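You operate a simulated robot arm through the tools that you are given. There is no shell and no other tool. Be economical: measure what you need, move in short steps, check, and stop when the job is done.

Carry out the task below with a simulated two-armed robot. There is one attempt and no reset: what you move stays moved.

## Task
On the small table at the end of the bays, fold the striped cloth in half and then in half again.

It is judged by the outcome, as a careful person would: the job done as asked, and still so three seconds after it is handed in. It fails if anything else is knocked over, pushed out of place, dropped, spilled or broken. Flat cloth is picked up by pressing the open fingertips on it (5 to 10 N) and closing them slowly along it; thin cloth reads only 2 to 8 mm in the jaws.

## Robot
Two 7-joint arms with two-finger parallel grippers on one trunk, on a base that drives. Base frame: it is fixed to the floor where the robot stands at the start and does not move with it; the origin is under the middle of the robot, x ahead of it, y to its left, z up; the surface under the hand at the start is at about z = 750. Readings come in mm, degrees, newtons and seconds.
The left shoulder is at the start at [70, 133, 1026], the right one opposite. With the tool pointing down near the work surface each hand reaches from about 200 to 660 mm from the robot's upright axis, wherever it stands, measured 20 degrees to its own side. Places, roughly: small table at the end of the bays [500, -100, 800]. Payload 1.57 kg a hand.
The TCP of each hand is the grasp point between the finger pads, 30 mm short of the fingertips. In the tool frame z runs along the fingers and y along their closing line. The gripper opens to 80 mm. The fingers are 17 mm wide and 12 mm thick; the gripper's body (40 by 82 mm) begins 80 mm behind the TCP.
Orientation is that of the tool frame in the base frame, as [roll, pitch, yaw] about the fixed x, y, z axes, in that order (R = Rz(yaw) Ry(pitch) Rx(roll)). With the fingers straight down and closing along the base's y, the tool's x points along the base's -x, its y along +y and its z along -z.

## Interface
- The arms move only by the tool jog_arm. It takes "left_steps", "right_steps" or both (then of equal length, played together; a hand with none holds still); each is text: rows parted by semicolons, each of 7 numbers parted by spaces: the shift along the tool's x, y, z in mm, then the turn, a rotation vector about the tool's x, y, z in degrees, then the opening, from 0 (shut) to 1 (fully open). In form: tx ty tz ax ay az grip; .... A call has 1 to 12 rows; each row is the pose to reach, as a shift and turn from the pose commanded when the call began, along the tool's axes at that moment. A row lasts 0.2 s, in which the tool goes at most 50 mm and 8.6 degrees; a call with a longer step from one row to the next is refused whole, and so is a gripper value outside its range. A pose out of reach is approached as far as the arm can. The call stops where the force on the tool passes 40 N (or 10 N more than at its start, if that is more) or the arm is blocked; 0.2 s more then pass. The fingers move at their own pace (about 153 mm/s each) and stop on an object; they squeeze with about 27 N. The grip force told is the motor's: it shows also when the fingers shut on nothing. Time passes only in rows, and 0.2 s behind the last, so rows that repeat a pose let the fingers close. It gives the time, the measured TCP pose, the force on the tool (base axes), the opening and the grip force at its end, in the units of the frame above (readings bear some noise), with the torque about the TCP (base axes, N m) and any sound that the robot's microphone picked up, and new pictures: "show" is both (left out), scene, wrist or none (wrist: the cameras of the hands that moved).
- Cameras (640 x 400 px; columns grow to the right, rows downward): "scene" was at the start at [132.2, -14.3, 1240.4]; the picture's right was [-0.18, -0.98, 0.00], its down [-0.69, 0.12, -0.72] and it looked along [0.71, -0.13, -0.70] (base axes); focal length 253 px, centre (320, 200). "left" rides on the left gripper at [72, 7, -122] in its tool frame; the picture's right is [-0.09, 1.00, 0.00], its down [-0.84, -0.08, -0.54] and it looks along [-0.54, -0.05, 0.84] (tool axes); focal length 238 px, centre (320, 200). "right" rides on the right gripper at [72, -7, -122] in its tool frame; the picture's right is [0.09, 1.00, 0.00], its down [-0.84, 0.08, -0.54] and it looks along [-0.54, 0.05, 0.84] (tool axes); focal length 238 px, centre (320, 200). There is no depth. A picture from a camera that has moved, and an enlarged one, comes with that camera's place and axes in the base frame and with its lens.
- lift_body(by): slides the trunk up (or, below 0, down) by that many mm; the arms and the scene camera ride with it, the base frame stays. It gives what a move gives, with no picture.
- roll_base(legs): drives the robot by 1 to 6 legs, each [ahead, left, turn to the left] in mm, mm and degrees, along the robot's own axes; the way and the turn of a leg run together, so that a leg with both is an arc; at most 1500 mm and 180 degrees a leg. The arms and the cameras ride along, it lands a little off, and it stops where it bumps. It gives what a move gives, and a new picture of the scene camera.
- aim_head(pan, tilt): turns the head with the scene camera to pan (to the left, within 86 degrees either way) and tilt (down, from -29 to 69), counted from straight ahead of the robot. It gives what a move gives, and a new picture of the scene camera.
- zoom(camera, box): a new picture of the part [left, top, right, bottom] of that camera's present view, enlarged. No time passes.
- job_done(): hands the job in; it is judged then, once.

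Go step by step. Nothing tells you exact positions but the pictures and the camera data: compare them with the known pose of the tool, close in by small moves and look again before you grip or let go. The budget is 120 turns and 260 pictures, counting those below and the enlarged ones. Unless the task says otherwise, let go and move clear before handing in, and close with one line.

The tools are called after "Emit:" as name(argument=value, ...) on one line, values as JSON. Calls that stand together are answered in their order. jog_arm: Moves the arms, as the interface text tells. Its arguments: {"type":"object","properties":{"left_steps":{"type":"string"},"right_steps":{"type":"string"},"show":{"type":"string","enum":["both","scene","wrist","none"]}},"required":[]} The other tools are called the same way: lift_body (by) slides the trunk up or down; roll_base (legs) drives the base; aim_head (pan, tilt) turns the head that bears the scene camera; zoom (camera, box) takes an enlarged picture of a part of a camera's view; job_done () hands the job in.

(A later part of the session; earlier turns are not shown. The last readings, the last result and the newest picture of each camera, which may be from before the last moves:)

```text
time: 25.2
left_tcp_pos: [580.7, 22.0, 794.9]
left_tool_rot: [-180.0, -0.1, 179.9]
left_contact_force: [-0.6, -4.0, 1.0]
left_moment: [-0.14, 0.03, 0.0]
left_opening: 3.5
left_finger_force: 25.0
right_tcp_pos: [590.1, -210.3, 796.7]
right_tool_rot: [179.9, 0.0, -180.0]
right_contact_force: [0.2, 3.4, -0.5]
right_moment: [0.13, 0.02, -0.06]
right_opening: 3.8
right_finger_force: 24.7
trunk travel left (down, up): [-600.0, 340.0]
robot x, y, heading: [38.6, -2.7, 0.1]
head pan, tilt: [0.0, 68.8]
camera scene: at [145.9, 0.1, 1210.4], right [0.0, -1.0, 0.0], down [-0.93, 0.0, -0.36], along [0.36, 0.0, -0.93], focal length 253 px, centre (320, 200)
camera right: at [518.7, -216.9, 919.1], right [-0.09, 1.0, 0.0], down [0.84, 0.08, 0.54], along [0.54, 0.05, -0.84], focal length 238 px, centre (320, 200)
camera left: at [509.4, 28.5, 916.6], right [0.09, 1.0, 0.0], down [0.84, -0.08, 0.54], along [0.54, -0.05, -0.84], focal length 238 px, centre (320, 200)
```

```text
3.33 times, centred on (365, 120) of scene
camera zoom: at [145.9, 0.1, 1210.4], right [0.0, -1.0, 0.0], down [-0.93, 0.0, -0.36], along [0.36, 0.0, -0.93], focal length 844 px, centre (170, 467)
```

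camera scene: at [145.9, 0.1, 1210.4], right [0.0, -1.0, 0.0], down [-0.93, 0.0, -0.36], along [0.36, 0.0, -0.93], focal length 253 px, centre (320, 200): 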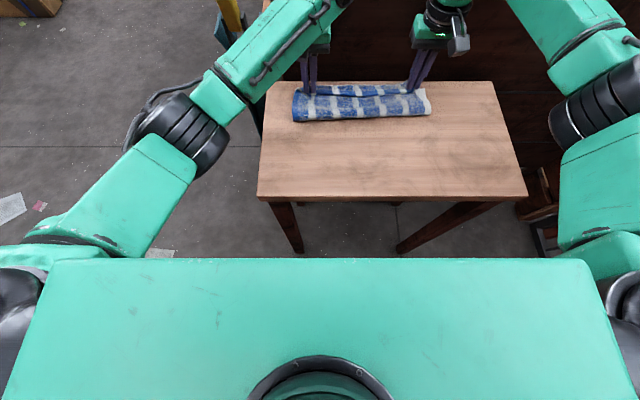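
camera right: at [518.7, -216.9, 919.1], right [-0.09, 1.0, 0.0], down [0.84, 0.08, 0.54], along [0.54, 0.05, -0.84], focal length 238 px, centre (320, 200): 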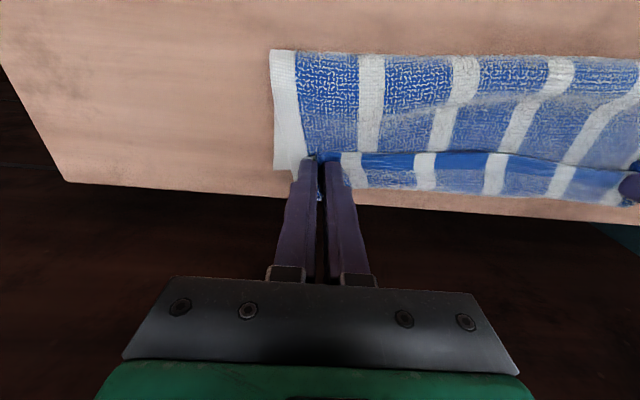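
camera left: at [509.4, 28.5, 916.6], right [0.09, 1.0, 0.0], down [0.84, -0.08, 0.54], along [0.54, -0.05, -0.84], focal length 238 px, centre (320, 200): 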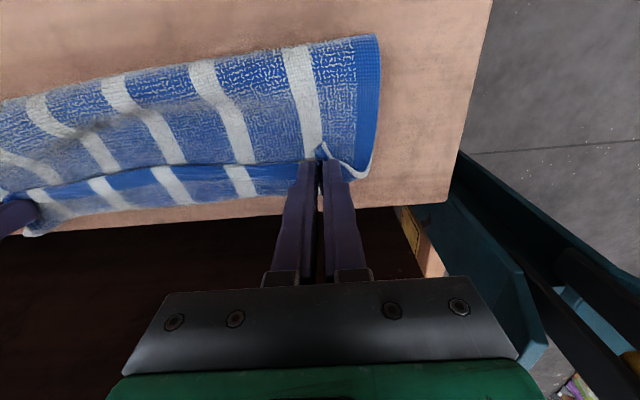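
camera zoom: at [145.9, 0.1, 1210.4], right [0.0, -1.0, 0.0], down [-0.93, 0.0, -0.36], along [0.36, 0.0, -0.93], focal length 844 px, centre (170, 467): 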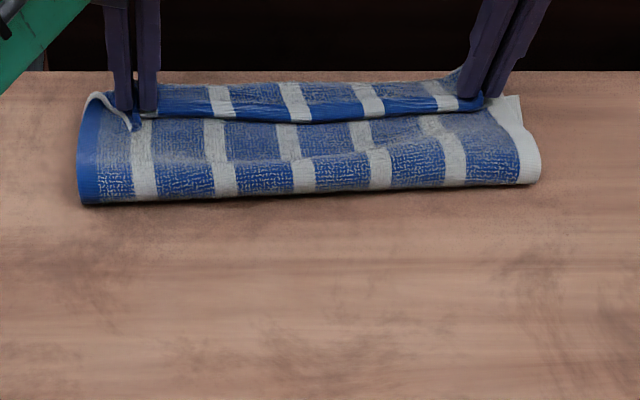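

Dragging the top carries the bottom layer along. New plan: unfold and pull the cloth back flat again, then fold one corner at a time while the other hand pins the bottom layer.

Emit:
jog_arm(left_steps="10 -1 -20 0 0 0 0; 30 -2 -40 0 0 0 0; 55 -2 -55 0 0 0 0; 80 -3 -60 0 0 0 0; 105 -3 -60 0 0 0 0; 130 -3 -55 0 0 0 0; 152 -3 -45 0 0 0 0; 174 -3 -32 0 0 0 0; 194 -3 -18 0 0 0 0; 212 -3 -5 0 0 0 0; 228 -3 0 0 0 0 0; 228 -3 7 0 0 0 0", right_steps="10 -1 -20 0 0 0 0; 30 -2 -40 0 0 0 0; 55 -2 -55 0 0 0 0; 80 -2 -60 0 0 0 0; 105 -2 -60 0 0 0 0; 130 -2 -55 0 0 0 0; 152 -2 -45 0 0 0 0; 174 -2 -32 0 0 0 0; 194 -2 -18 0 0 0 0; 214 -2 -5 0 0 0 0; 234 -2 0 0 0 0 0; 234 -2 7 0 0 0 0", show="scene")

Emit:
zoom(camera="scene", box=[240, 60, 540, 240])

```text
time: 27.8
left_tcp_pos: [351.1, 18.9, 786.5]
left_tool_rot: [-180.0, -0.1, -179.9]
left_contact_force: [-0.3, -3.1, 1.5]
left_moment: [-0.1, -0.03, 0.01]
left_opening: 3.7
left_finger_force: 24.4
right_tcp_pos: [357.3, -213.4, 788.8]
right_tool_rot: [179.9, -0.1, 180.0]
right_contact_force: [-0.3, 2.3, 0.4]
right_moment: [0.12, -0.02, -0.02]
right_opening: 3.9
right_finger_force: 24.9
trunk travel left (down, up): [-600.0, 340.0]
robot x, y, heading: [35.9, 3.5, 0.3]
head pan, tilt: [0.0, 68.8]
camera scene: at [146.7, 0.1, 1210.4], right [0.0, -1.0, 0.0], down [-0.93, 0.0, -0.36], along [0.36, 0.0, -0.93], focal length 253 px, centre (320, 200)
```

scene: 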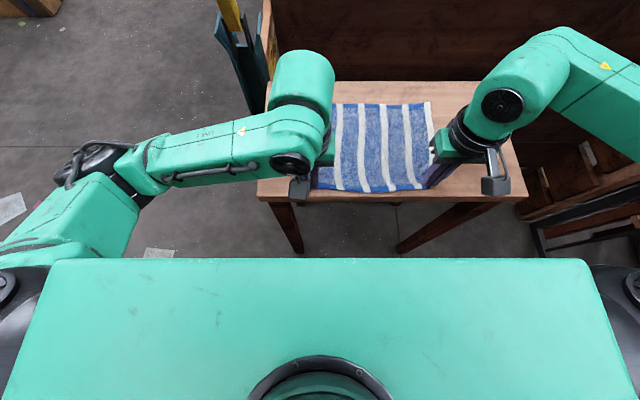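

```text
2.13 times, centred on (390, 150) of scene
camera zoom: at [146.7, 0.1, 1210.4], right [0.0, -1.0, 0.0], down [-0.93, 0.0, -0.36], along [0.36, 0.0, -0.93], focal length 540 px, centre (171, 307)
```

zoom: 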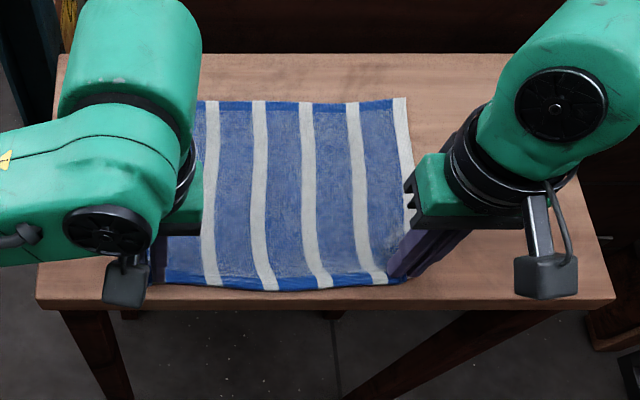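

Cloth flat again (far edge ≈555–560). Left hand lets go, rises, and goes to pin the bottom layer near the far-left corner while the right holds its corner.

Emit:
jog_arm(left_steps="0 0 0 0 0 0 0.1; 0 0 0 0 0 0 0.2; 0 0 0 0 0 0 0.3; 0 0 -10 0 0 0 0.3; 0 0 -40 0 0 0 0.3; -40 0 -60 0 0 0 0.3; -85 0 -60 0 0 0 0.3; -130 0 -60 0 0 0 0.3; -170 0 -60 0 0 0 0.3; -185 0 -35 0 0 0 0.3; -185 0 -6 0 0 0 0.3; -185 0 -6 0 0 0 0.3")

```text
time: 30.4
left_tcp_pos: [538.5, 19.8, 796.1]
left_tool_rot: [180.0, 0.0, 180.0]
left_contact_force: [1.0, 0.1, 0.2]
left_moment: [-0.01, 0.0, 0.0]
left_opening: 24.0
left_finger_force: 0.1
right_tcp_pos: [356.7, -213.7, 788.4]
right_tool_rot: [180.0, 0.0, 179.9]
right_contact_force: [-1.0, 0.5, -0.3]
right_moment: [-0.01, 0.0, 0.02]
right_opening: 4.0
right_finger_force: 24.5
trunk travel left (down, up): [-600.0, 340.0]
robot x, y, heading: [39.8, 3.1, 0.1]
head pan, tilt: [0.0, 68.8]
camera scene: at [145.9, 0.2, 1210.4], right [0.0, -1.0, 0.0], down [-0.93, 0.0, -0.36], along [0.36, 0.0, -0.93], focal length 253 px, centre (320, 200)
camera left: at [467.3, 26.4, 916.0], right [0.09, 1.0, 0.0], down [0.84, -0.08, 0.54], along [0.54, -0.05, -0.84], focal length 238 px, centre (320, 200)
```

scene: 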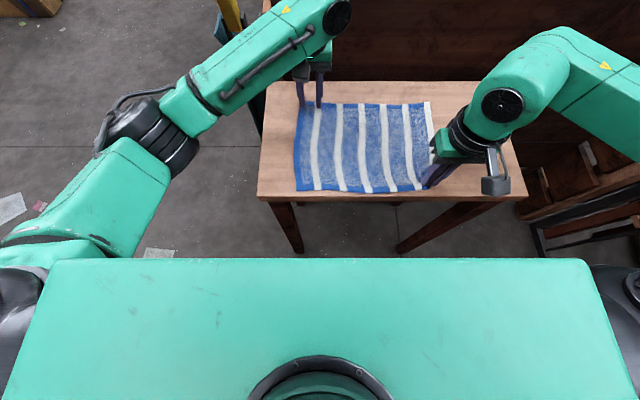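
left: 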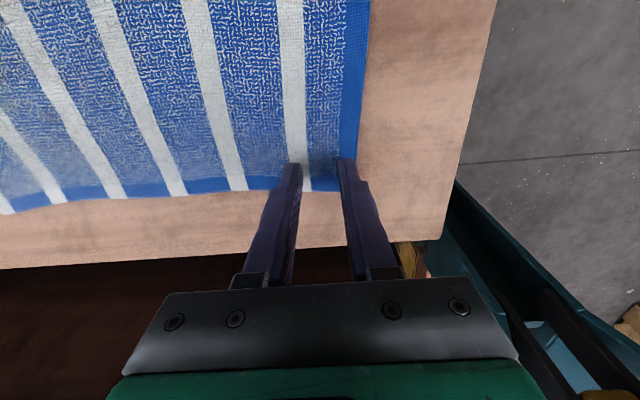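

Emit:
jog_arm(left_steps="0 -10 0 0 0 0 0.3; 0 -20 5 0 0 0 0.3; 0 -20 9 0 0 0 0.3; 0 -20 11.5 0 0 0 0.3; 0 -20 13 0 0 0 0.3; 0 -20 13.5 0 0 0 0.3", show="none")

```text
time: 31.8
left_tcp_pos: [537.5, -0.9, 782.6]
left_tool_rot: [-179.9, 0.2, -180.0]
left_contact_force: [2.0, 1.7, 19.4]
left_moment: [0.09, -0.05, -0.01]
left_opening: 23.9
left_finger_force: 0.1
right_tcp_pos: [355.5, -213.3, 788.8]
right_tool_rot: [179.9, 0.3, 179.9]
right_contact_force: [0.0, -0.9, 0.3]
right_moment: [0.0, -0.01, 0.01]
right_opening: 4.1
right_finger_force: 24.4
trunk travel left (down, up): [-600.0, 340.0]
robot x, y, heading: [39.3, 1.7, 0.1]
head pan, tilt: [0.0, 68.8]
```

Left is pinning firmly. Now the right hand folds its corner over, first half.

Emit:
jog_arm(right_steps="-1.5 0 -13 0 0 0 0; -5.8 0 -26 0 0 0 0; -12.9 0 -37 0 0 0 0; -22.5 0 -48 0 0 0 0; -34.3 -1 -57 0 0 0 0; -48 -1 -65 0 0 0 0; -63.2 -2 -70 0 0 0 0; -79.3 -2 -74 0 0 0 0; -96 -3 -75 0 0 0 0", left_steps="0 0 -0.5 0 0 0 0.3; 0 0 -0.5 0 0 0 0.3; 0 0 -0.5 0 0 0 0.3; 0 0 -0.5 0 0 0 0.3; 0 0 -0.5 0 0 0 0.3; 0 0 -0.5 0 0 0 0.3; 0 0 -0.5 0 0 0 0.3; 0 0 -0.5 0 0 0 0.3; 0 0 -0.5 0 0 0 0.3", show="scene")

Emit:
zoom(camera="scene", box=[240, 60, 540, 240])

```text
time: 33.8
left_tcp_pos: [536.2, -0.4, 782.2]
left_tool_rot: [179.9, 0.3, 180.0]
left_contact_force: [8.7, 1.8, 29.3]
left_moment: [0.05, -0.28, -0.02]
left_opening: 24.2
left_finger_force: 0.0
right_tcp_pos: [451.9, -216.9, 863.8]
right_tool_rot: [180.0, 0.1, -180.0]
right_contact_force: [0.0, 0.4, 0.4]
right_moment: [-0.02, 0.0, 0.01]
right_opening: 3.8
right_finger_force: 24.9
trunk travel left (down, up): [-600.0, 340.0]
robot x, y, heading: [38.6, -0.6, 0.2]
head pan, tilt: [0.0, 68.8]
camera scene: at [143.0, 0.5, 1210.8], right [0.0, -1.0, 0.0], down [-0.93, 0.0, -0.36], along [0.36, 0.0, -0.93], focal length 253 px, centre (320, 200)
```

scene: 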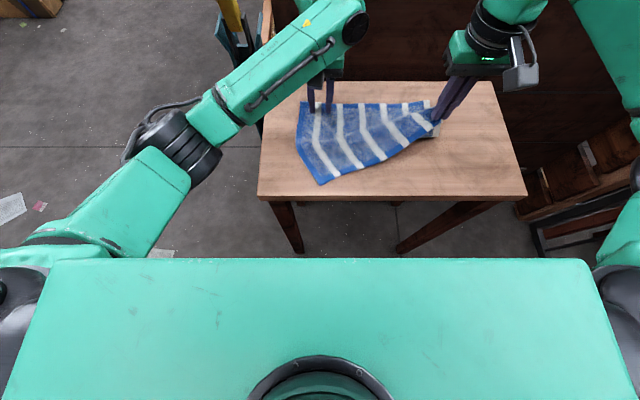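

```text
2.13 times, centred on (390, 150) of scene
camera zoom: at [143.0, 0.5, 1210.8], right [0.0, -1.0, 0.0], down [-0.93, 0.0, -0.36], along [0.36, 0.0, -0.93], focal length 540 px, centre (171, 307)
```

zoom: 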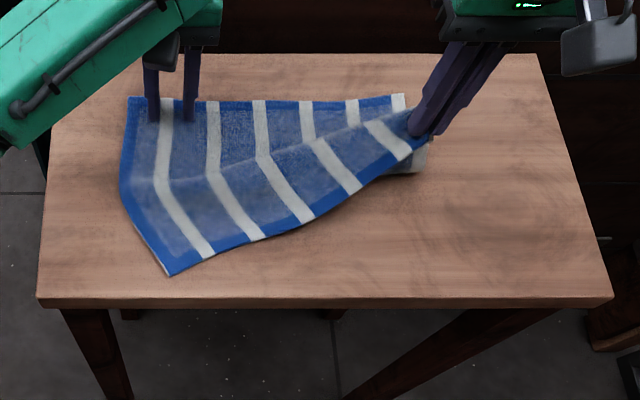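

D corner stays in place. Continue the right corner down onto D.

Emit:
jog_arm(right_steps="-16.7 0 1 0 0 0 0; -32.8 -1 4 0 0 0 0; -48 -1 10 0 0 0 0; -61.7 -2 17 0 0 0 0; -73.5 -2 26 0 0 0 0; -84 -3 36 0 0 0 0; -92 -3 47 0 0 0 0; -96 -3 57 0 0 0 0; -98 -3 66 0 0 0 0; -98 -3 70 0 0 0 0", left_steps="0 0 -0.7 0 0 0 0.3; 0 0 -0.7 0 0 0 0.3; 0 0 -0.7 0 0 0 0.3; 0 0 -0.7 0 0 0 0.3; 0 0 -0.7 0 0 0 0.3; 0 0 -0.7 0 0 0 0.3; 0 0 -0.7 0 0 0 0.3; 0 0 -0.7 0 0 0 0.3; 0 0 -0.7 0 0 0 0.3; 0 0 -0.7 0 0 0 0.3")

Emit:
zoom(camera="scene", box=[240, 60, 540, 240])

```text
time: 36.0
left_tcp_pos: [537.1, -1.8, 782.6]
left_tool_rot: [-180.0, 0.3, 179.9]
left_contact_force: [2.4, -0.1, 23.1]
left_moment: [-0.02, -0.09, 0.0]
left_opening: 23.7
left_finger_force: 0.0
right_tcp_pos: [549.4, -217.7, 795.4]
right_tool_rot: [180.0, 0.2, -180.0]
right_contact_force: [1.3, -0.1, 0.8]
right_moment: [0.0, -0.01, 0.05]
right_opening: 3.9
right_finger_force: 24.6
trunk travel left (down, up): [-600.0, 340.0]
robot x, y, heading: [41.1, -1.1, -0.2]
head pan, tilt: [0.0, 68.8]
camera scene: at [142.9, 0.2, 1210.8], right [0.0, -1.0, 0.0], down [-0.93, 0.0, -0.36], along [0.36, 0.0, -0.93], focal length 253 px, centre (320, 200)
camera right: at [476.7, -224.7, 917.7], right [-0.09, 1.0, 0.0], down [0.84, 0.08, 0.54], along [0.54, 0.05, -0.84], focal length 238 px, centre (320, 200)
camera left: at [464.6, 5.4, 903.4], right [0.09, 1.0, 0.0], down [0.84, -0.08, 0.54], along [0.54, -0.05, -0.84], focal length 238 px, centre (320, 200)
```

scene: 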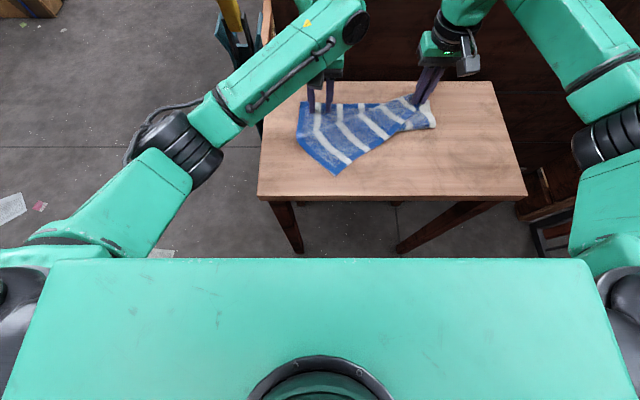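
right: 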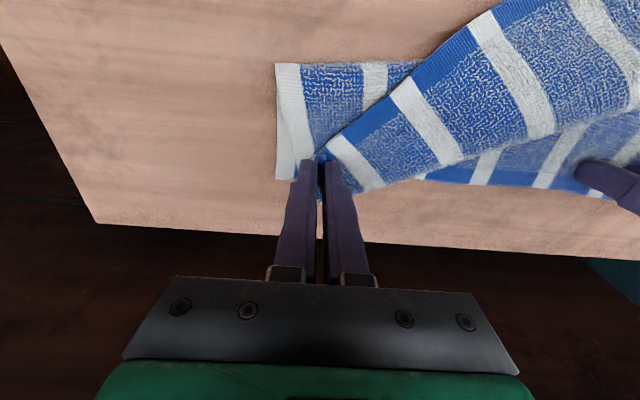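
left: 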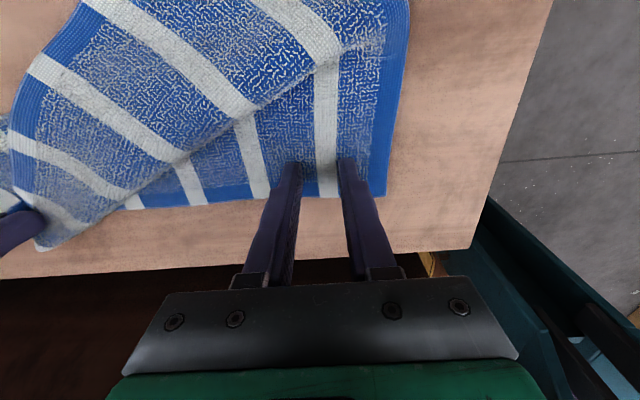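

```text
2.13 times, centred on (390, 150) of scene
camera zoom: at [142.9, 0.2, 1210.8], right [0.0, -1.0, 0.0], down [-0.93, 0.0, -0.36], along [0.36, 0.0, -0.93], focal length 540 px, centre (171, 307)
```

zoom: 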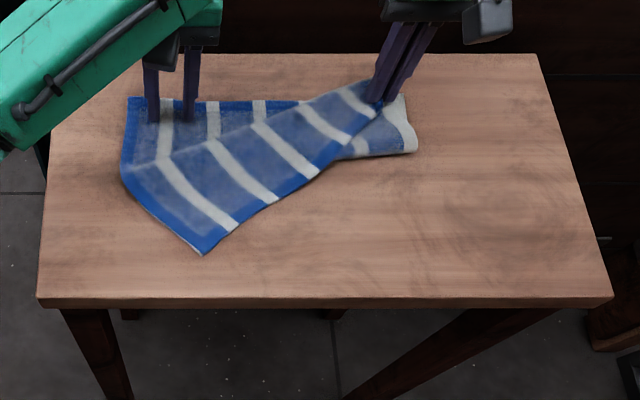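

The right corner is on D. I press the right hand down in place (keeping hold, so it pins), then free the left hand to pick up corner A, now at about (374,-29).

Emit:
jog_arm(right_steps="0 0 3 0 0 0 0; 0 0 5 0 0 0 0; 0 0 7 0 0 0 0; 0 0 8.5 0 0 0 0; 0 0 9.5 0 0 0 0", show="none")

Emit:
jog_arm(left_steps="0 0 -10 0 0 0 0.3; 0 0 -40 0 0 0 0.3; 20 0 -70 0 0 0 0.3; 60 -8 -75 0 0 0 0.3; 100 -16 -75 0 0 0 0.3; 135 -24 -75 0 0 0 0.3; 142 -26 -65 0 0 0 0.3; 142 -26 -65 0 0 0 0.3")

Emit:
zoom(camera="scene", box=[240, 60, 540, 240])

```text
time: 37.2
left_tcp_pos: [537.2, -0.3, 782.1]
left_tool_rot: [-179.9, 0.1, 179.9]
left_contact_force: [4.6, -1.0, 15.1]
left_moment: [-0.01, -0.16, 0.0]
left_opening: 23.9
left_finger_force: 0.0
right_tcp_pos: [548.3, -217.5, 788.5]
right_tool_rot: [179.9, 0.4, 180.0]
right_contact_force: [1.7, -2.8, 17.7]
right_moment: [-0.07, -0.05, 0.0]
right_opening: 3.6
right_finger_force: 24.6
trunk travel left (down, up): [-600.0, 340.0]
robot x, y, heading: [42.2, 2.9, -0.4]
head pan, tilt: [0.0, 68.8]
```

```text
time: 39.0
left_tcp_pos: [392.0, -27.7, 848.2]
left_tool_rot: [-179.9, 0.2, -179.9]
left_contact_force: [0.7, -0.4, -0.5]
left_moment: [-0.02, -0.01, 0.03]
left_opening: 23.9
left_finger_force: 0.0
right_tcp_pos: [549.0, -218.4, 788.1]
right_tool_rot: [180.0, 0.4, 179.9]
right_contact_force: [4.5, -6.2, 28.1]
right_moment: [-0.13, -0.17, 0.02]
right_opening: 3.8
right_finger_force: 24.4
trunk travel left (down, up): [-600.0, 340.0]
robot x, y, heading: [39.8, 2.7, 0.1]
head pan, tilt: [0.0, 68.8]
camera scene: at [142.4, 0.8, 1210.8], right [0.0, -1.0, 0.0], down [-0.93, 0.0, -0.37], along [0.37, 0.0, -0.93], focal length 253 px, centre (320, 200)
camera left: at [321.1, -20.6, 969.3], right [0.09, 1.0, 0.0], down [0.84, -0.08, 0.54], along [0.54, -0.05, -0.84], focal length 238 px, centre (320, 200)
```

scene: 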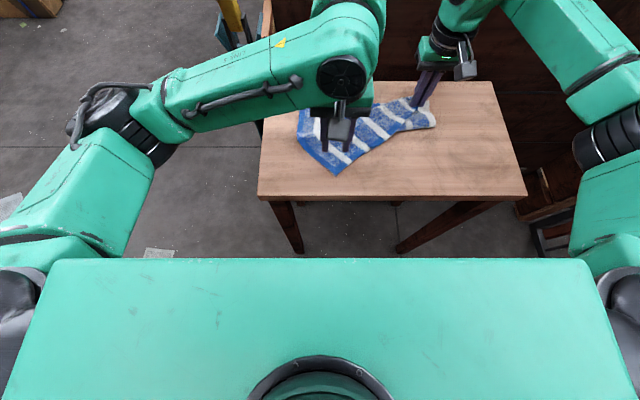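
left: 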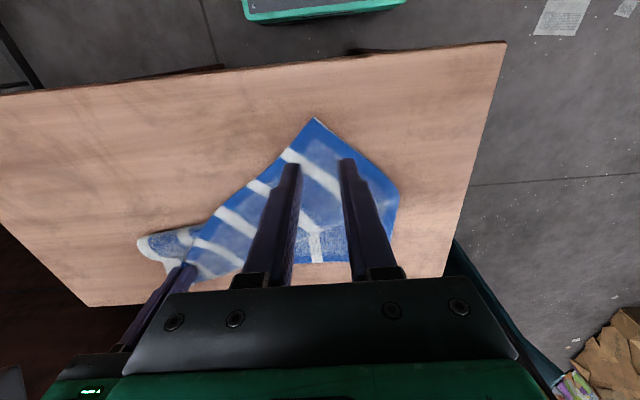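

```text
2.13 times, centred on (390, 150) of scene
camera zoom: at [142.4, 0.8, 1210.8], right [0.0, -1.0, 0.0], down [-0.93, 0.0, -0.37], along [0.37, 0.0, -0.93], focal length 540 px, centre (171, 307)
```

zoom: 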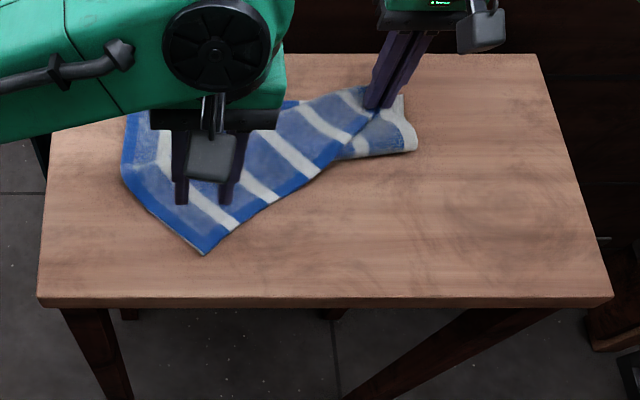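

Corner A is at (372,-31). I narrow the jaws and lower the left hand ~22 mm inside the corner, easing the right's pressure.

Emit:
jog_arm(left_steps="-2 -1 20 0 0 0 0.22; -3 -1 40 0 0 0 0.22; -3 -1 55 0 0 0 0.22; -3 -1 61 0 0 0 0.22; -3 -1 63 0 0 0 0.22; -3 -1 64.5 0 0 0 0.22; -3 -1 65.5 0 0 0 0.22", right_steps="0 0 -1 0 0 0 0; 0 0 -1 0 0 0 0; 0 0 -1 0 0 0 0; 0 0 -1 0 0 0 0; 0 0 -1 0 0 0 0; 0 0 -1 0 0 0 0; 0 0 -1 0 0 0 0", show="wrist")

```text
time: 40.6
left_tcp_pos: [397.2, -26.5, 783.9]
left_tool_rot: [-179.8, 0.4, 180.0]
left_contact_force: [-0.8, 1.6, 9.7]
left_moment: [0.05, 0.0, -0.01]
left_opening: 17.4
left_finger_force: 0.0
right_tcp_pos: [548.1, -216.3, 786.5]
right_tool_rot: [-180.0, 0.2, -180.0]
right_contact_force: [2.8, -6.2, 20.9]
right_moment: [-0.11, -0.09, 0.02]
right_opening: 3.8
right_finger_force: 24.4
trunk travel left (down, up): [-600.0, 340.0]
robot x, y, heading: [36.2, 1.7, -0.2]
head pan, tilt: [0.0, 68.8]
camera right: at [475.7, -223.6, 909.8], right [-0.09, 1.0, 0.0], down [0.83, 0.08, 0.55], along [0.54, 0.05, -0.84], focal length 238 px, centre (320, 200)
camera left: at [324.5, -20.6, 903.7], right [0.09, 1.0, 0.0], down [0.83, -0.08, 0.55], along [0.54, -0.05, -0.84], focal length 238 px, centre (320, 200)
```

right: 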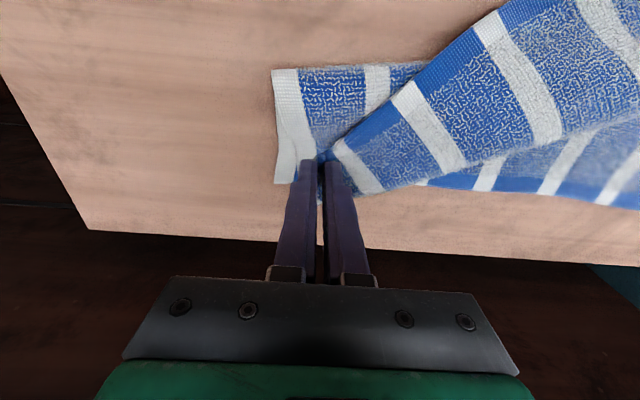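
left: 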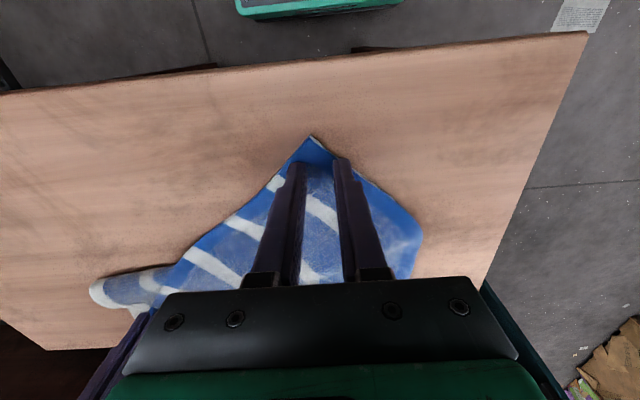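

Both fingertips bear on the cloth with 10 N; closing slowly.

Emit:
jog_arm(left_steps="0 0 0 0 0 0 0.2; 0 0 0 0 0 0 0.17; 0 0 0 0 0 0 0.14; 0 0 0 0 0 0 0.11; 0 0 0 0 0 0 0.08; 0 0 0 0 0 0 0.05; 0 0 0 0 0 0 0.02; 0 0 0 0 0 0 0; 0 0 0 0 0 0 0; 0 0 -5 0 0 0 0; 0 0 -20 0 0 0 0")

```text
time: 43.0
left_tcp_pos: [398.0, -27.7, 802.4]
left_tool_rot: [-180.0, 0.2, 179.9]
left_contact_force: [-0.1, -0.3, -1.2]
left_moment: [-0.01, 0.03, 0.01]
left_opening: 3.3
left_finger_force: 23.5
right_tcp_pos: [548.6, -218.3, 788.1]
right_tool_rot: [179.9, 0.2, 179.9]
right_contact_force: [-1.0, -2.9, 22.5]
right_moment: [-0.04, 0.05, 0.05]
right_opening: 3.8
right_finger_force: 24.8
trunk travel left (down, up): [-600.0, 340.0]
robot x, y, heading: [38.2, -1.1, 0.2]
head pan, tilt: [0.0, 68.8]
camera scene: at [142.3, 1.0, 1210.7], right [0.0, -1.0, 0.0], down [-0.93, 0.0, -0.37], along [0.37, 0.0, -0.93], focal length 253 px, centre (320, 200)
camera left: at [326.2, -20.9, 923.2], right [0.09, 1.0, 0.0], down [0.84, -0.08, 0.54], along [0.54, -0.05, -0.84], focal length 238 px, centre (320, 200)
```

scene: 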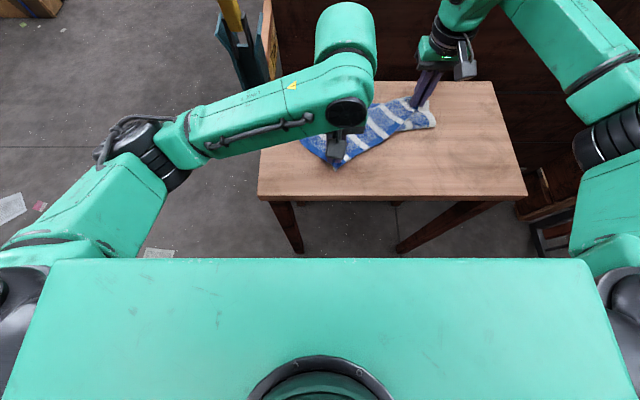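
left: 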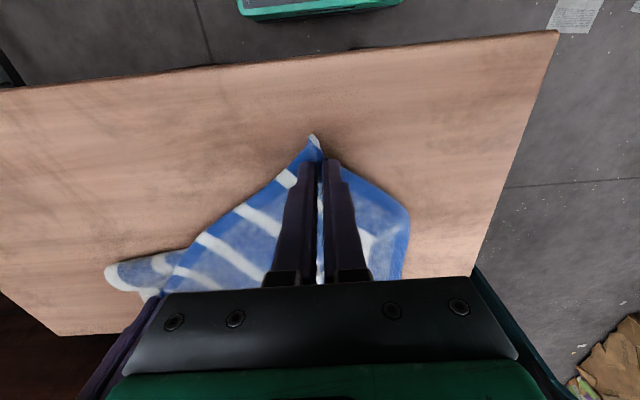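

Corner A is held. Now I carry it over onto C along an arc, turning the hand ~40° so the corner points to C, with the right hand pinning.

Emit:
jog_arm(left_steps="-5 2 -15 0 0 -4 0; -14 5 -30 0 0 -8 0; -27 10 -42 0 0 -12 0; -43 17 -51 0 0 -16 0; -60 24 -57 0 0 -20 0; -78 31 -60 0 0 -24 0; -95 38 -58 0 0 -28 0; -110 44 -52 0 0 -32 0; -123 49 -43 0 0 -36 0; -133 53 -31 0 0 -40 0; -140 56 -20 0 0 -40 0; -140 56 -20 0 0 -40 0")

Emit:
zoom(camera="scene", box=[240, 60, 540, 240])

```text
time: 45.6
left_tcp_pos: [537.8, 28.5, 822.6]
left_tool_rot: [-179.8, 0.1, -139.9]
left_contact_force: [0.3, -3.4, -0.5]
left_moment: [-0.14, 0.03, -0.06]
left_opening: 3.1
left_finger_force: 24.2
right_tcp_pos: [549.0, -216.0, 787.6]
right_tool_rot: [179.9, 0.2, -180.0]
right_contact_force: [-0.9, -0.4, 22.4]
right_moment: [0.02, 0.05, -0.01]
right_opening: 3.6
right_finger_force: 25.1
trunk travel left (down, up): [-600.0, 340.0]
robot x, y, heading: [34.1, 3.3, -0.2]
head pan, tilt: [0.0, 68.8]
camera scene: at [142.2, 0.8, 1210.8], right [0.0, -1.0, 0.0], down [-0.93, 0.0, -0.37], along [0.37, 0.0, -0.93], focal length 253 px, centre (320, 200)
camera left: at [477.9, -13.6, 943.2], right [-0.57, 0.82, 0.0], down [0.69, 0.48, 0.54], along [0.45, 0.31, -0.84], focal length 238 px, centre (320, 200)
```

scene: 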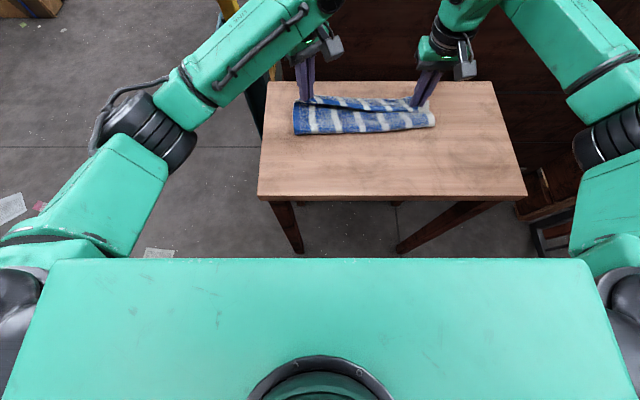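
left: 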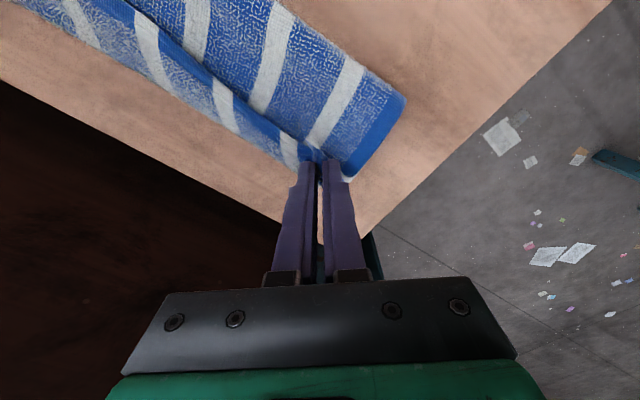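

```text
2.13 times, centred on (390, 150) of scene
camera zoom: at [142.2, 0.8, 1210.8], right [0.0, -1.0, 0.0], down [-0.93, 0.0, -0.37], along [0.37, 0.0, -0.93], focal length 540 px, centre (171, 307)
```

zoom: 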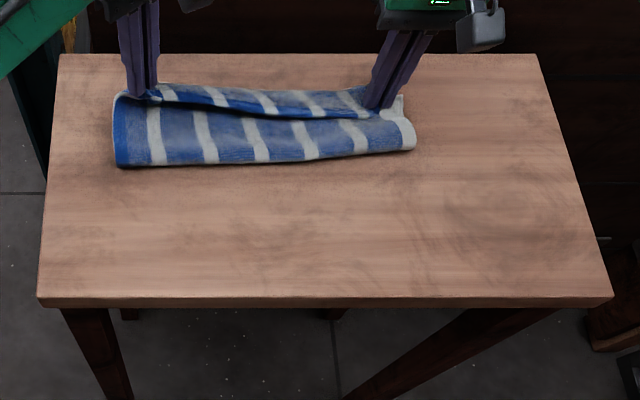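

The left corner is above C (~(560,47)). Now lower it, press lightly, then open both hands slowly and rise.

Emit:
jog_arm(left_steps="-2 0 10 0 0 0 0; -3 0 18 0 0 0 0; -3 0 25 0 0 0 0; -3 0 30 0 0 0 0; -3 0 33 0 0 0 0; -3 0 33 0 0 0 0")

Emit:
zoom(camera="scene", box=[270, 60, 460, 180])

Emit:
zoom(camera="right", box=[0, 0, 640, 400])

```text
time: 47.0
left_tcp_pos: [540.0, 28.6, 789.8]
left_tool_rot: [-179.8, 0.1, -140.1]
left_contact_force: [-0.6, -4.2, 3.7]
left_moment: [-0.14, 0.01, -0.08]
left_opening: 3.2
left_finger_force: 24.1
right_tcp_pos: [549.5, -217.7, 788.3]
right_tool_rot: [180.0, 0.3, 179.9]
right_contact_force: [1.0, 1.7, 19.5]
right_moment: [0.08, -0.01, -0.05]
right_opening: 4.0
right_finger_force: 24.7
trunk travel left (down, up): [-600.0, 340.0]
robot x, y, heading: [40.1, -0.1, 0.1]
head pan, tilt: [0.0, 68.8]
camera scene: at [142.0, 0.8, 1210.9], right [0.0, -1.0, 0.0], down [-0.93, 0.0, -0.37], along [0.37, 0.0, -0.93], focal length 253 px, centre (320, 200)
camera left: at [480.4, -11.6, 911.5], right [-0.57, 0.82, 0.0], down [0.69, 0.48, 0.54], along [0.45, 0.31, -0.84], focal length 238 px, centre (320, 200)
```

scene: 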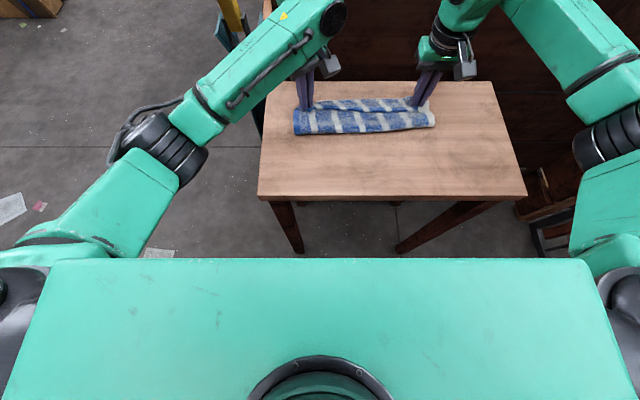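
left: 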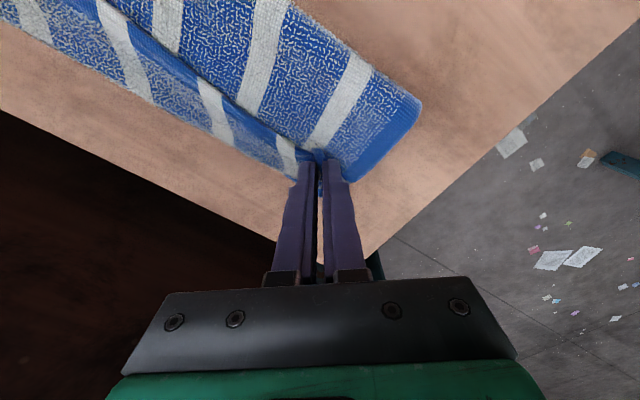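

```text
3.33 times, centred on (365, 120) of scene
camera zoom: at [142.0, 0.8, 1210.9], right [0.0, -1.0, 0.0], down [-0.93, 0.0, -0.37], along [0.37, 0.0, -0.93], focal length 844 px, centre (170, 467)
```

zoom: 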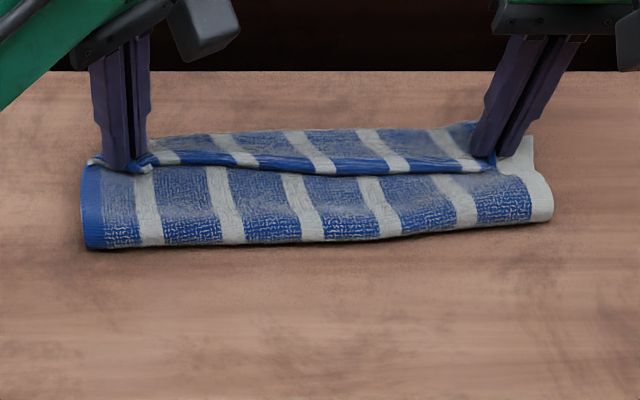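

```text
1.00 times, centred on (320, 200) of right (not enlarged: the box is as wide or as high as the picture)
camera zoom: at [475.8, -223.9, 909.8], right [-0.09, 1.0, 0.0], down [0.83, 0.08, 0.55], along [0.54, 0.05, -0.84], focal length 238 px, centre (320, 200)
```

zoom: 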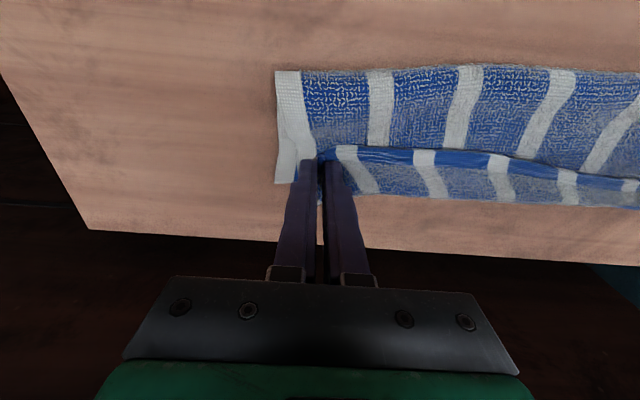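

The top edge lies ~25 mm short of the bottom edge and there's slack in the fold loop. With the right pinning, I lift the left corner a little, move it out, and set it down again.

Emit:
jog_arm(left_steps="0 0 -8 0 0 0 0; -2 0 -16 0 0 0 0; -8 -3 -18 0 0 0 0; -15 -5 -18 0 0 0 0; -22 -8 -18 0 0 0 0; -23 -8 -10 0 0 0 0; -23 -8 -2 0 0 0 0; -23 -8 3 0 0 0 0; -23 -8 4 0 0 0 0")

Emit:
zoom(camera="scene", box=[270, 60, 460, 180])

```text
time: 49.0
left_tcp_pos: [561.8, 38.6, 788.0]
left_tool_rot: [-179.8, 0.2, -140.1]
left_contact_force: [1.4, -8.1, 12.5]
left_moment: [-0.31, -0.08, -0.09]
left_opening: 3.1
left_finger_force: 23.6
right_tcp_pos: [549.6, -216.6, 787.8]
right_tool_rot: [180.0, 0.3, -180.0]
right_contact_force: [1.4, 5.9, 17.1]
right_moment: [0.21, -0.02, -0.06]
right_opening: 3.8
right_finger_force: 24.5
trunk travel left (down, up): [-600.0, 340.0]
robot x, y, heading: [39.0, 1.1, -0.1]
head pan, tilt: [0.0, 68.8]
camera scene: at [141.7, 0.6, 1211.0], right [0.0, -1.0, 0.0], down [-0.93, 0.0, -0.37], along [0.37, 0.0, -0.93], focal length 253 px, centre (320, 200)
camera left: at [502.6, -2.1, 909.2], right [-0.57, 0.82, -0.01], down [0.69, 0.48, 0.55], along [0.45, 0.31, -0.84], focal length 238 px, centre (320, 200)
```

scene: 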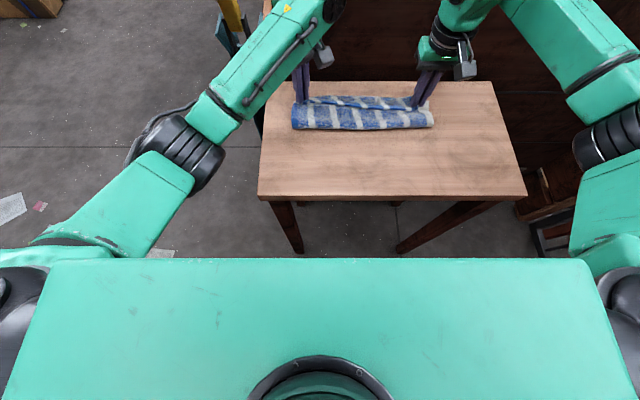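
left: 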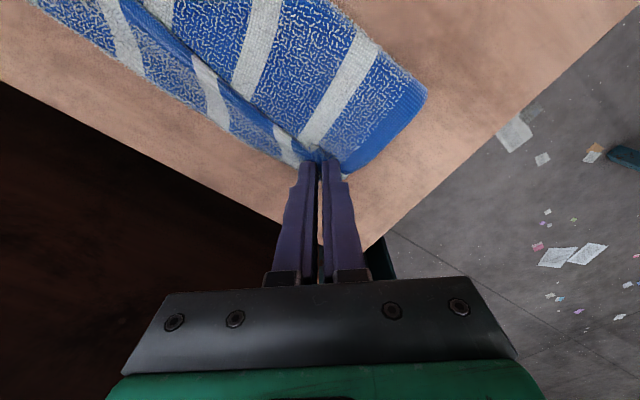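

```text
3.33 times, centred on (365, 120) of scene
camera zoom: at [141.7, 0.6, 1211.0], right [0.0, -1.0, 0.0], down [-0.93, 0.0, -0.37], along [0.37, 0.0, -0.93], focal length 844 px, centre (170, 467)
```

zoom: 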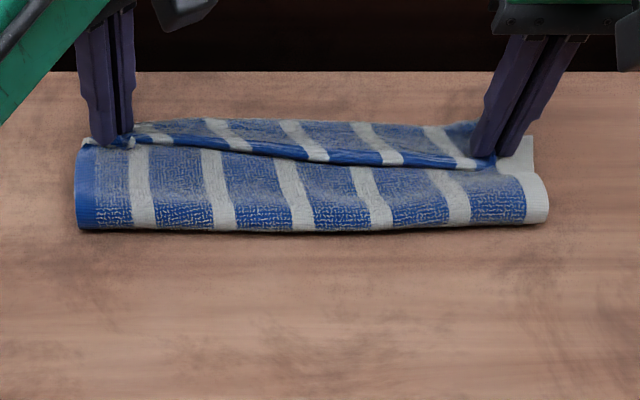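

I release both hands and look at how the cloth settles.

Emit:
jog_arm(left_steps="0 0 -1 0 0 0 0.1; 0 0 -1 0 0 0 0.2; 0 0 -1 0 0 0 0.3; 0 0 -5 0 0 0 0.3; 0 0 -30 0 0 0 0.3; 0 0 -70 0 0 0 0.3; 40 0 -110 0 0 0 0.3; 40 0 -110 0 0 0 0.3", right_steps="0 0 -2 0 0 0 0.1; 0 0 -2 0 0 0 0.2; 0 0 -2 0 0 0 0.3; 0 0 -6 0 0 0 0.3; 0 0 -30 0 0 0 0.3; 0 0 -70 0 0 0 0.3; 40 0 -110 0 0 0 0.3; 40 0 -110 0 0 0 0.3")

Emit:
zoom(camera="scene", box=[270, 60, 460, 180])

```text
refused: row 7 steps farther than a row can; nothing moved
```

```text
3.33 times, centred on (365, 120) of scene
camera zoom: at [141.7, 0.6, 1211.0], right [0.0, -1.0, 0.0], down [-0.93, 0.0, -0.37], along [0.37, 0.0, -0.93], focal length 844 px, centre (170, 467)
```

zoom: 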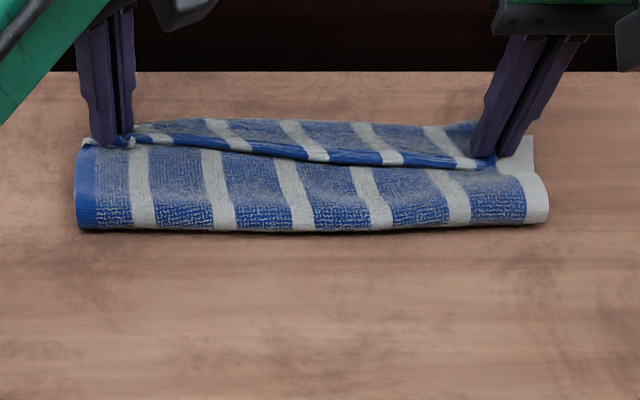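

Before releasing, I do the same forward adjustment for the right corner while the left pins.

Emit:
jog_arm(right_steps="0 0 -8 0 0 0 0; -2 0 -16 0 0 0 0; -9 -2 -18 0 0 0 0; -16 -4 -18 0 0 0 0; -22 -6 -18 0 0 0 0; -22 -6 -10 0 0 0 0; -22 -6 -2 0 0 0 0; -22 -6 0 0 0 0 0", show="none")

Emit:
jog_arm(left_steps="0 0 -1 0 0 0 0.1; 0 0 -1 0 0 0 0.2; 0 0 -1 0 0 0 0.3; 0 0 -5 0 0 0 0.3; 0 0 -30 0 0 0 0.3; 0 0 -70 0 0 0 0.3; 20 0 -100 0 0 0 0.3; 50 0 -110 0 0 0 0.3; 50 0 -110 0 0 0 0.3", right_steps="0 0 -2 0 0 0 0.1; 0 0 -2 0 0 0 0.2; 0 0 -2 0 0 0 0.3; 0 0 -6 0 0 0 0.3; 0 0 -30 0 0 0 0.3; 0 0 -70 0 0 0 0.3; 20 0 -100 0 0 0 0.3; 50 0 -110 0 0 0 0.3; 50 0 -110 0 0 0 0.3")

Emit:
zoom(camera="scene", box=[270, 60, 460, 180])

```text
time: 50.8
left_tcp_pos: [563.2, 38.2, 787.3]
left_tool_rot: [-179.8, 0.1, -140.1]
left_contact_force: [4.0, -9.8, 24.7]
left_moment: [-0.4, -0.15, -0.03]
left_opening: 3.0
left_finger_force: 23.9
right_tcp_pos: [572.1, -223.7, 790.0]
right_tool_rot: [179.9, 0.2, -180.0]
right_contact_force: [-0.9, 11.2, 4.0]
right_moment: [0.36, 0.06, 0.02]
right_opening: 3.8
right_finger_force: 24.7
trunk travel left (down, up): [-600.0, 340.0]
robot x, y, heading: [37.5, 0.3, 0.1]
head pan, tilt: [0.0, 68.8]
```

```text
time: 52.8
left_tcp_pos: [528.5, 8.4, 895.4]
left_tool_rot: [179.9, 0.0, -140.0]
left_contact_force: [-0.6, 0.0, -0.7]
left_moment: [-0.02, 0.03, 0.01]
left_opening: 24.2
left_finger_force: 0.0
right_tcp_pos: [525.3, -224.4, 899.1]
right_tool_rot: [180.0, -0.1, 179.9]
right_contact_force: [-1.0, -0.2, -0.6]
right_moment: [-0.01, 0.04, 0.04]
right_opening: 24.2
right_finger_force: 0.1
trunk travel left (down, up): [-600.0, 340.0]
robot x, y, heading: [38.0, -0.3, 0.0]
head pan, tilt: [0.0, 68.8]
camera scene: at [147.1, 0.6, 1210.3], right [0.0, -1.0, 0.0], down [-0.93, 0.0, -0.36], along [0.36, 0.0, -0.93], focal length 253 px, centre (320, 200)
camera right: at [454.3, -230.5, 1020.7], right [-0.09, 1.0, 0.0], down [0.84, 0.08, 0.54], along [0.54, 0.05, -0.84], focal length 238 px, centre (320, 200)
camera left: at [469.7, -33.1, 1016.8], right [-0.57, 0.82, 0.0], down [0.69, 0.48, 0.54], along [0.44, 0.31, -0.84], focal length 238 px, centre (320, 200)
```

scene: 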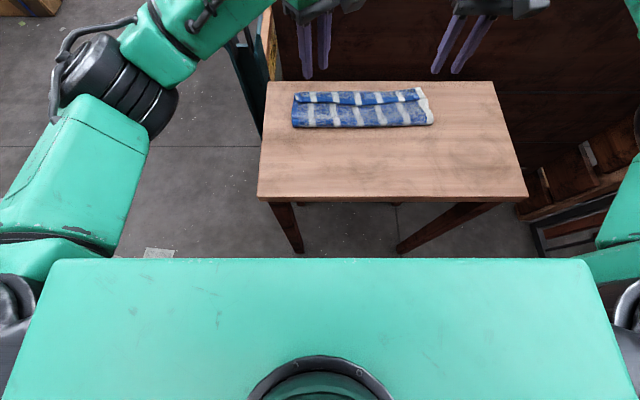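
right: 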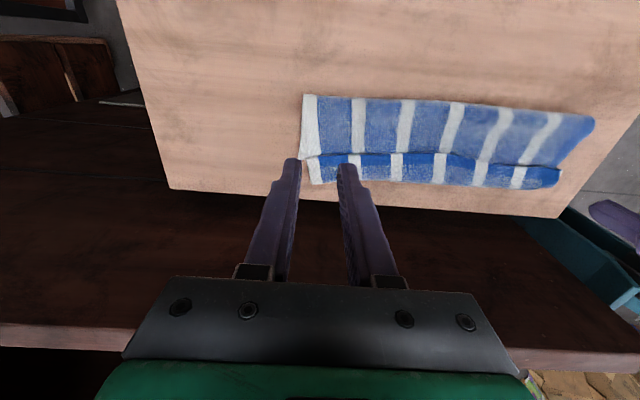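
left: 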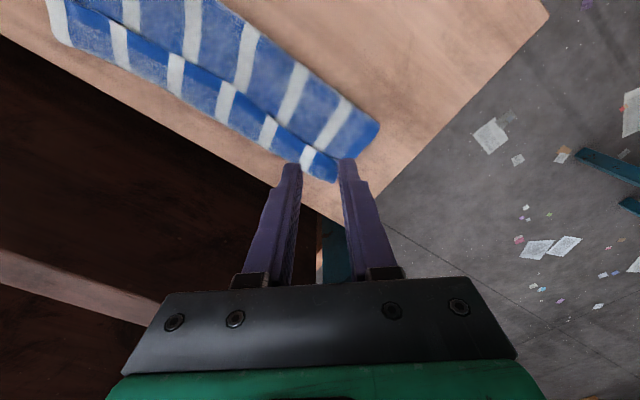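

```text
3.33 times, centred on (365, 120) of scene
camera zoom: at [147.1, 0.6, 1210.3], right [0.0, -1.0, 0.0], down [-0.93, 0.0, -0.36], along [0.36, 0.0, -0.93], focal length 844 px, centre (170, 467)
```

zoom: 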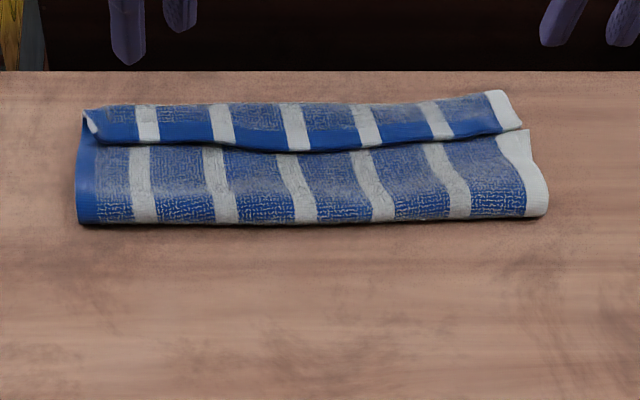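

Looking closely, the strip along the far side seems to be the top layer's hem flap curled back toward the robot (the grip kept the hem pointing at me). Let me inspect closely.

Emit:
zoom(camera="right", box=[280, 80, 460, 200])

Emit:
zoom(camera="right", box=[430, 80, 610, 200])

Emit:
zoom(camera="left", box=[220, 80, 400, 200])

```text
3.33 times, centred on (370, 140) of right
camera zoom: at [454.3, -230.5, 1020.7], right [-0.09, 1.0, 0.0], down [0.84, 0.08, 0.54], along [0.54, 0.05, -0.84], focal length 794 px, centre (153, 400)
```

zoom: 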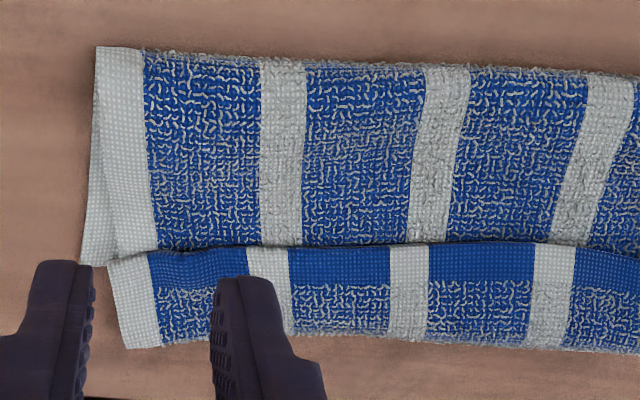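

```text
3.33 times, centred on (520, 140) of right
camera zoom: at [454.3, -230.5, 1020.7], right [-0.09, 1.0, 0.0], down [0.84, 0.08, 0.54], along [0.54, 0.05, -0.84], focal length 794 px, centre (-347, 400)
```

zoom: 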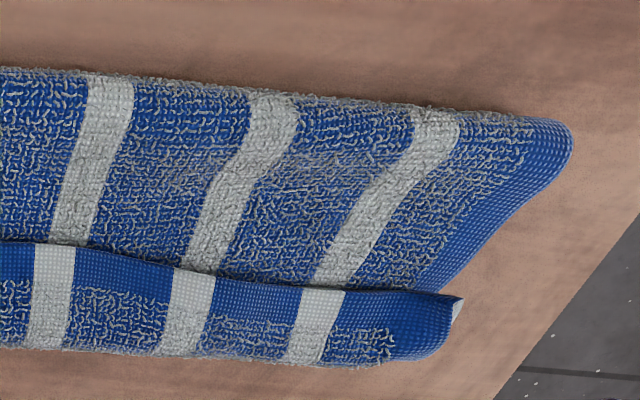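

```text
3.33 times, centred on (310, 140) of left
camera zoom: at [469.7, -33.1, 1016.8], right [-0.57, 0.82, 0.0], down [0.69, 0.48, 0.54], along [0.44, 0.31, -0.84], focal length 794 px, centre (353, 400)
```

zoom: 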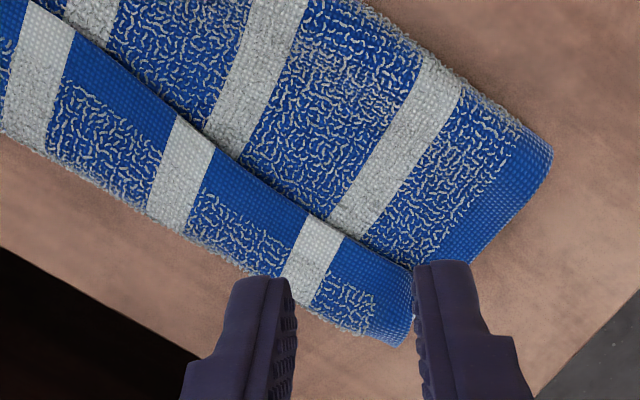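

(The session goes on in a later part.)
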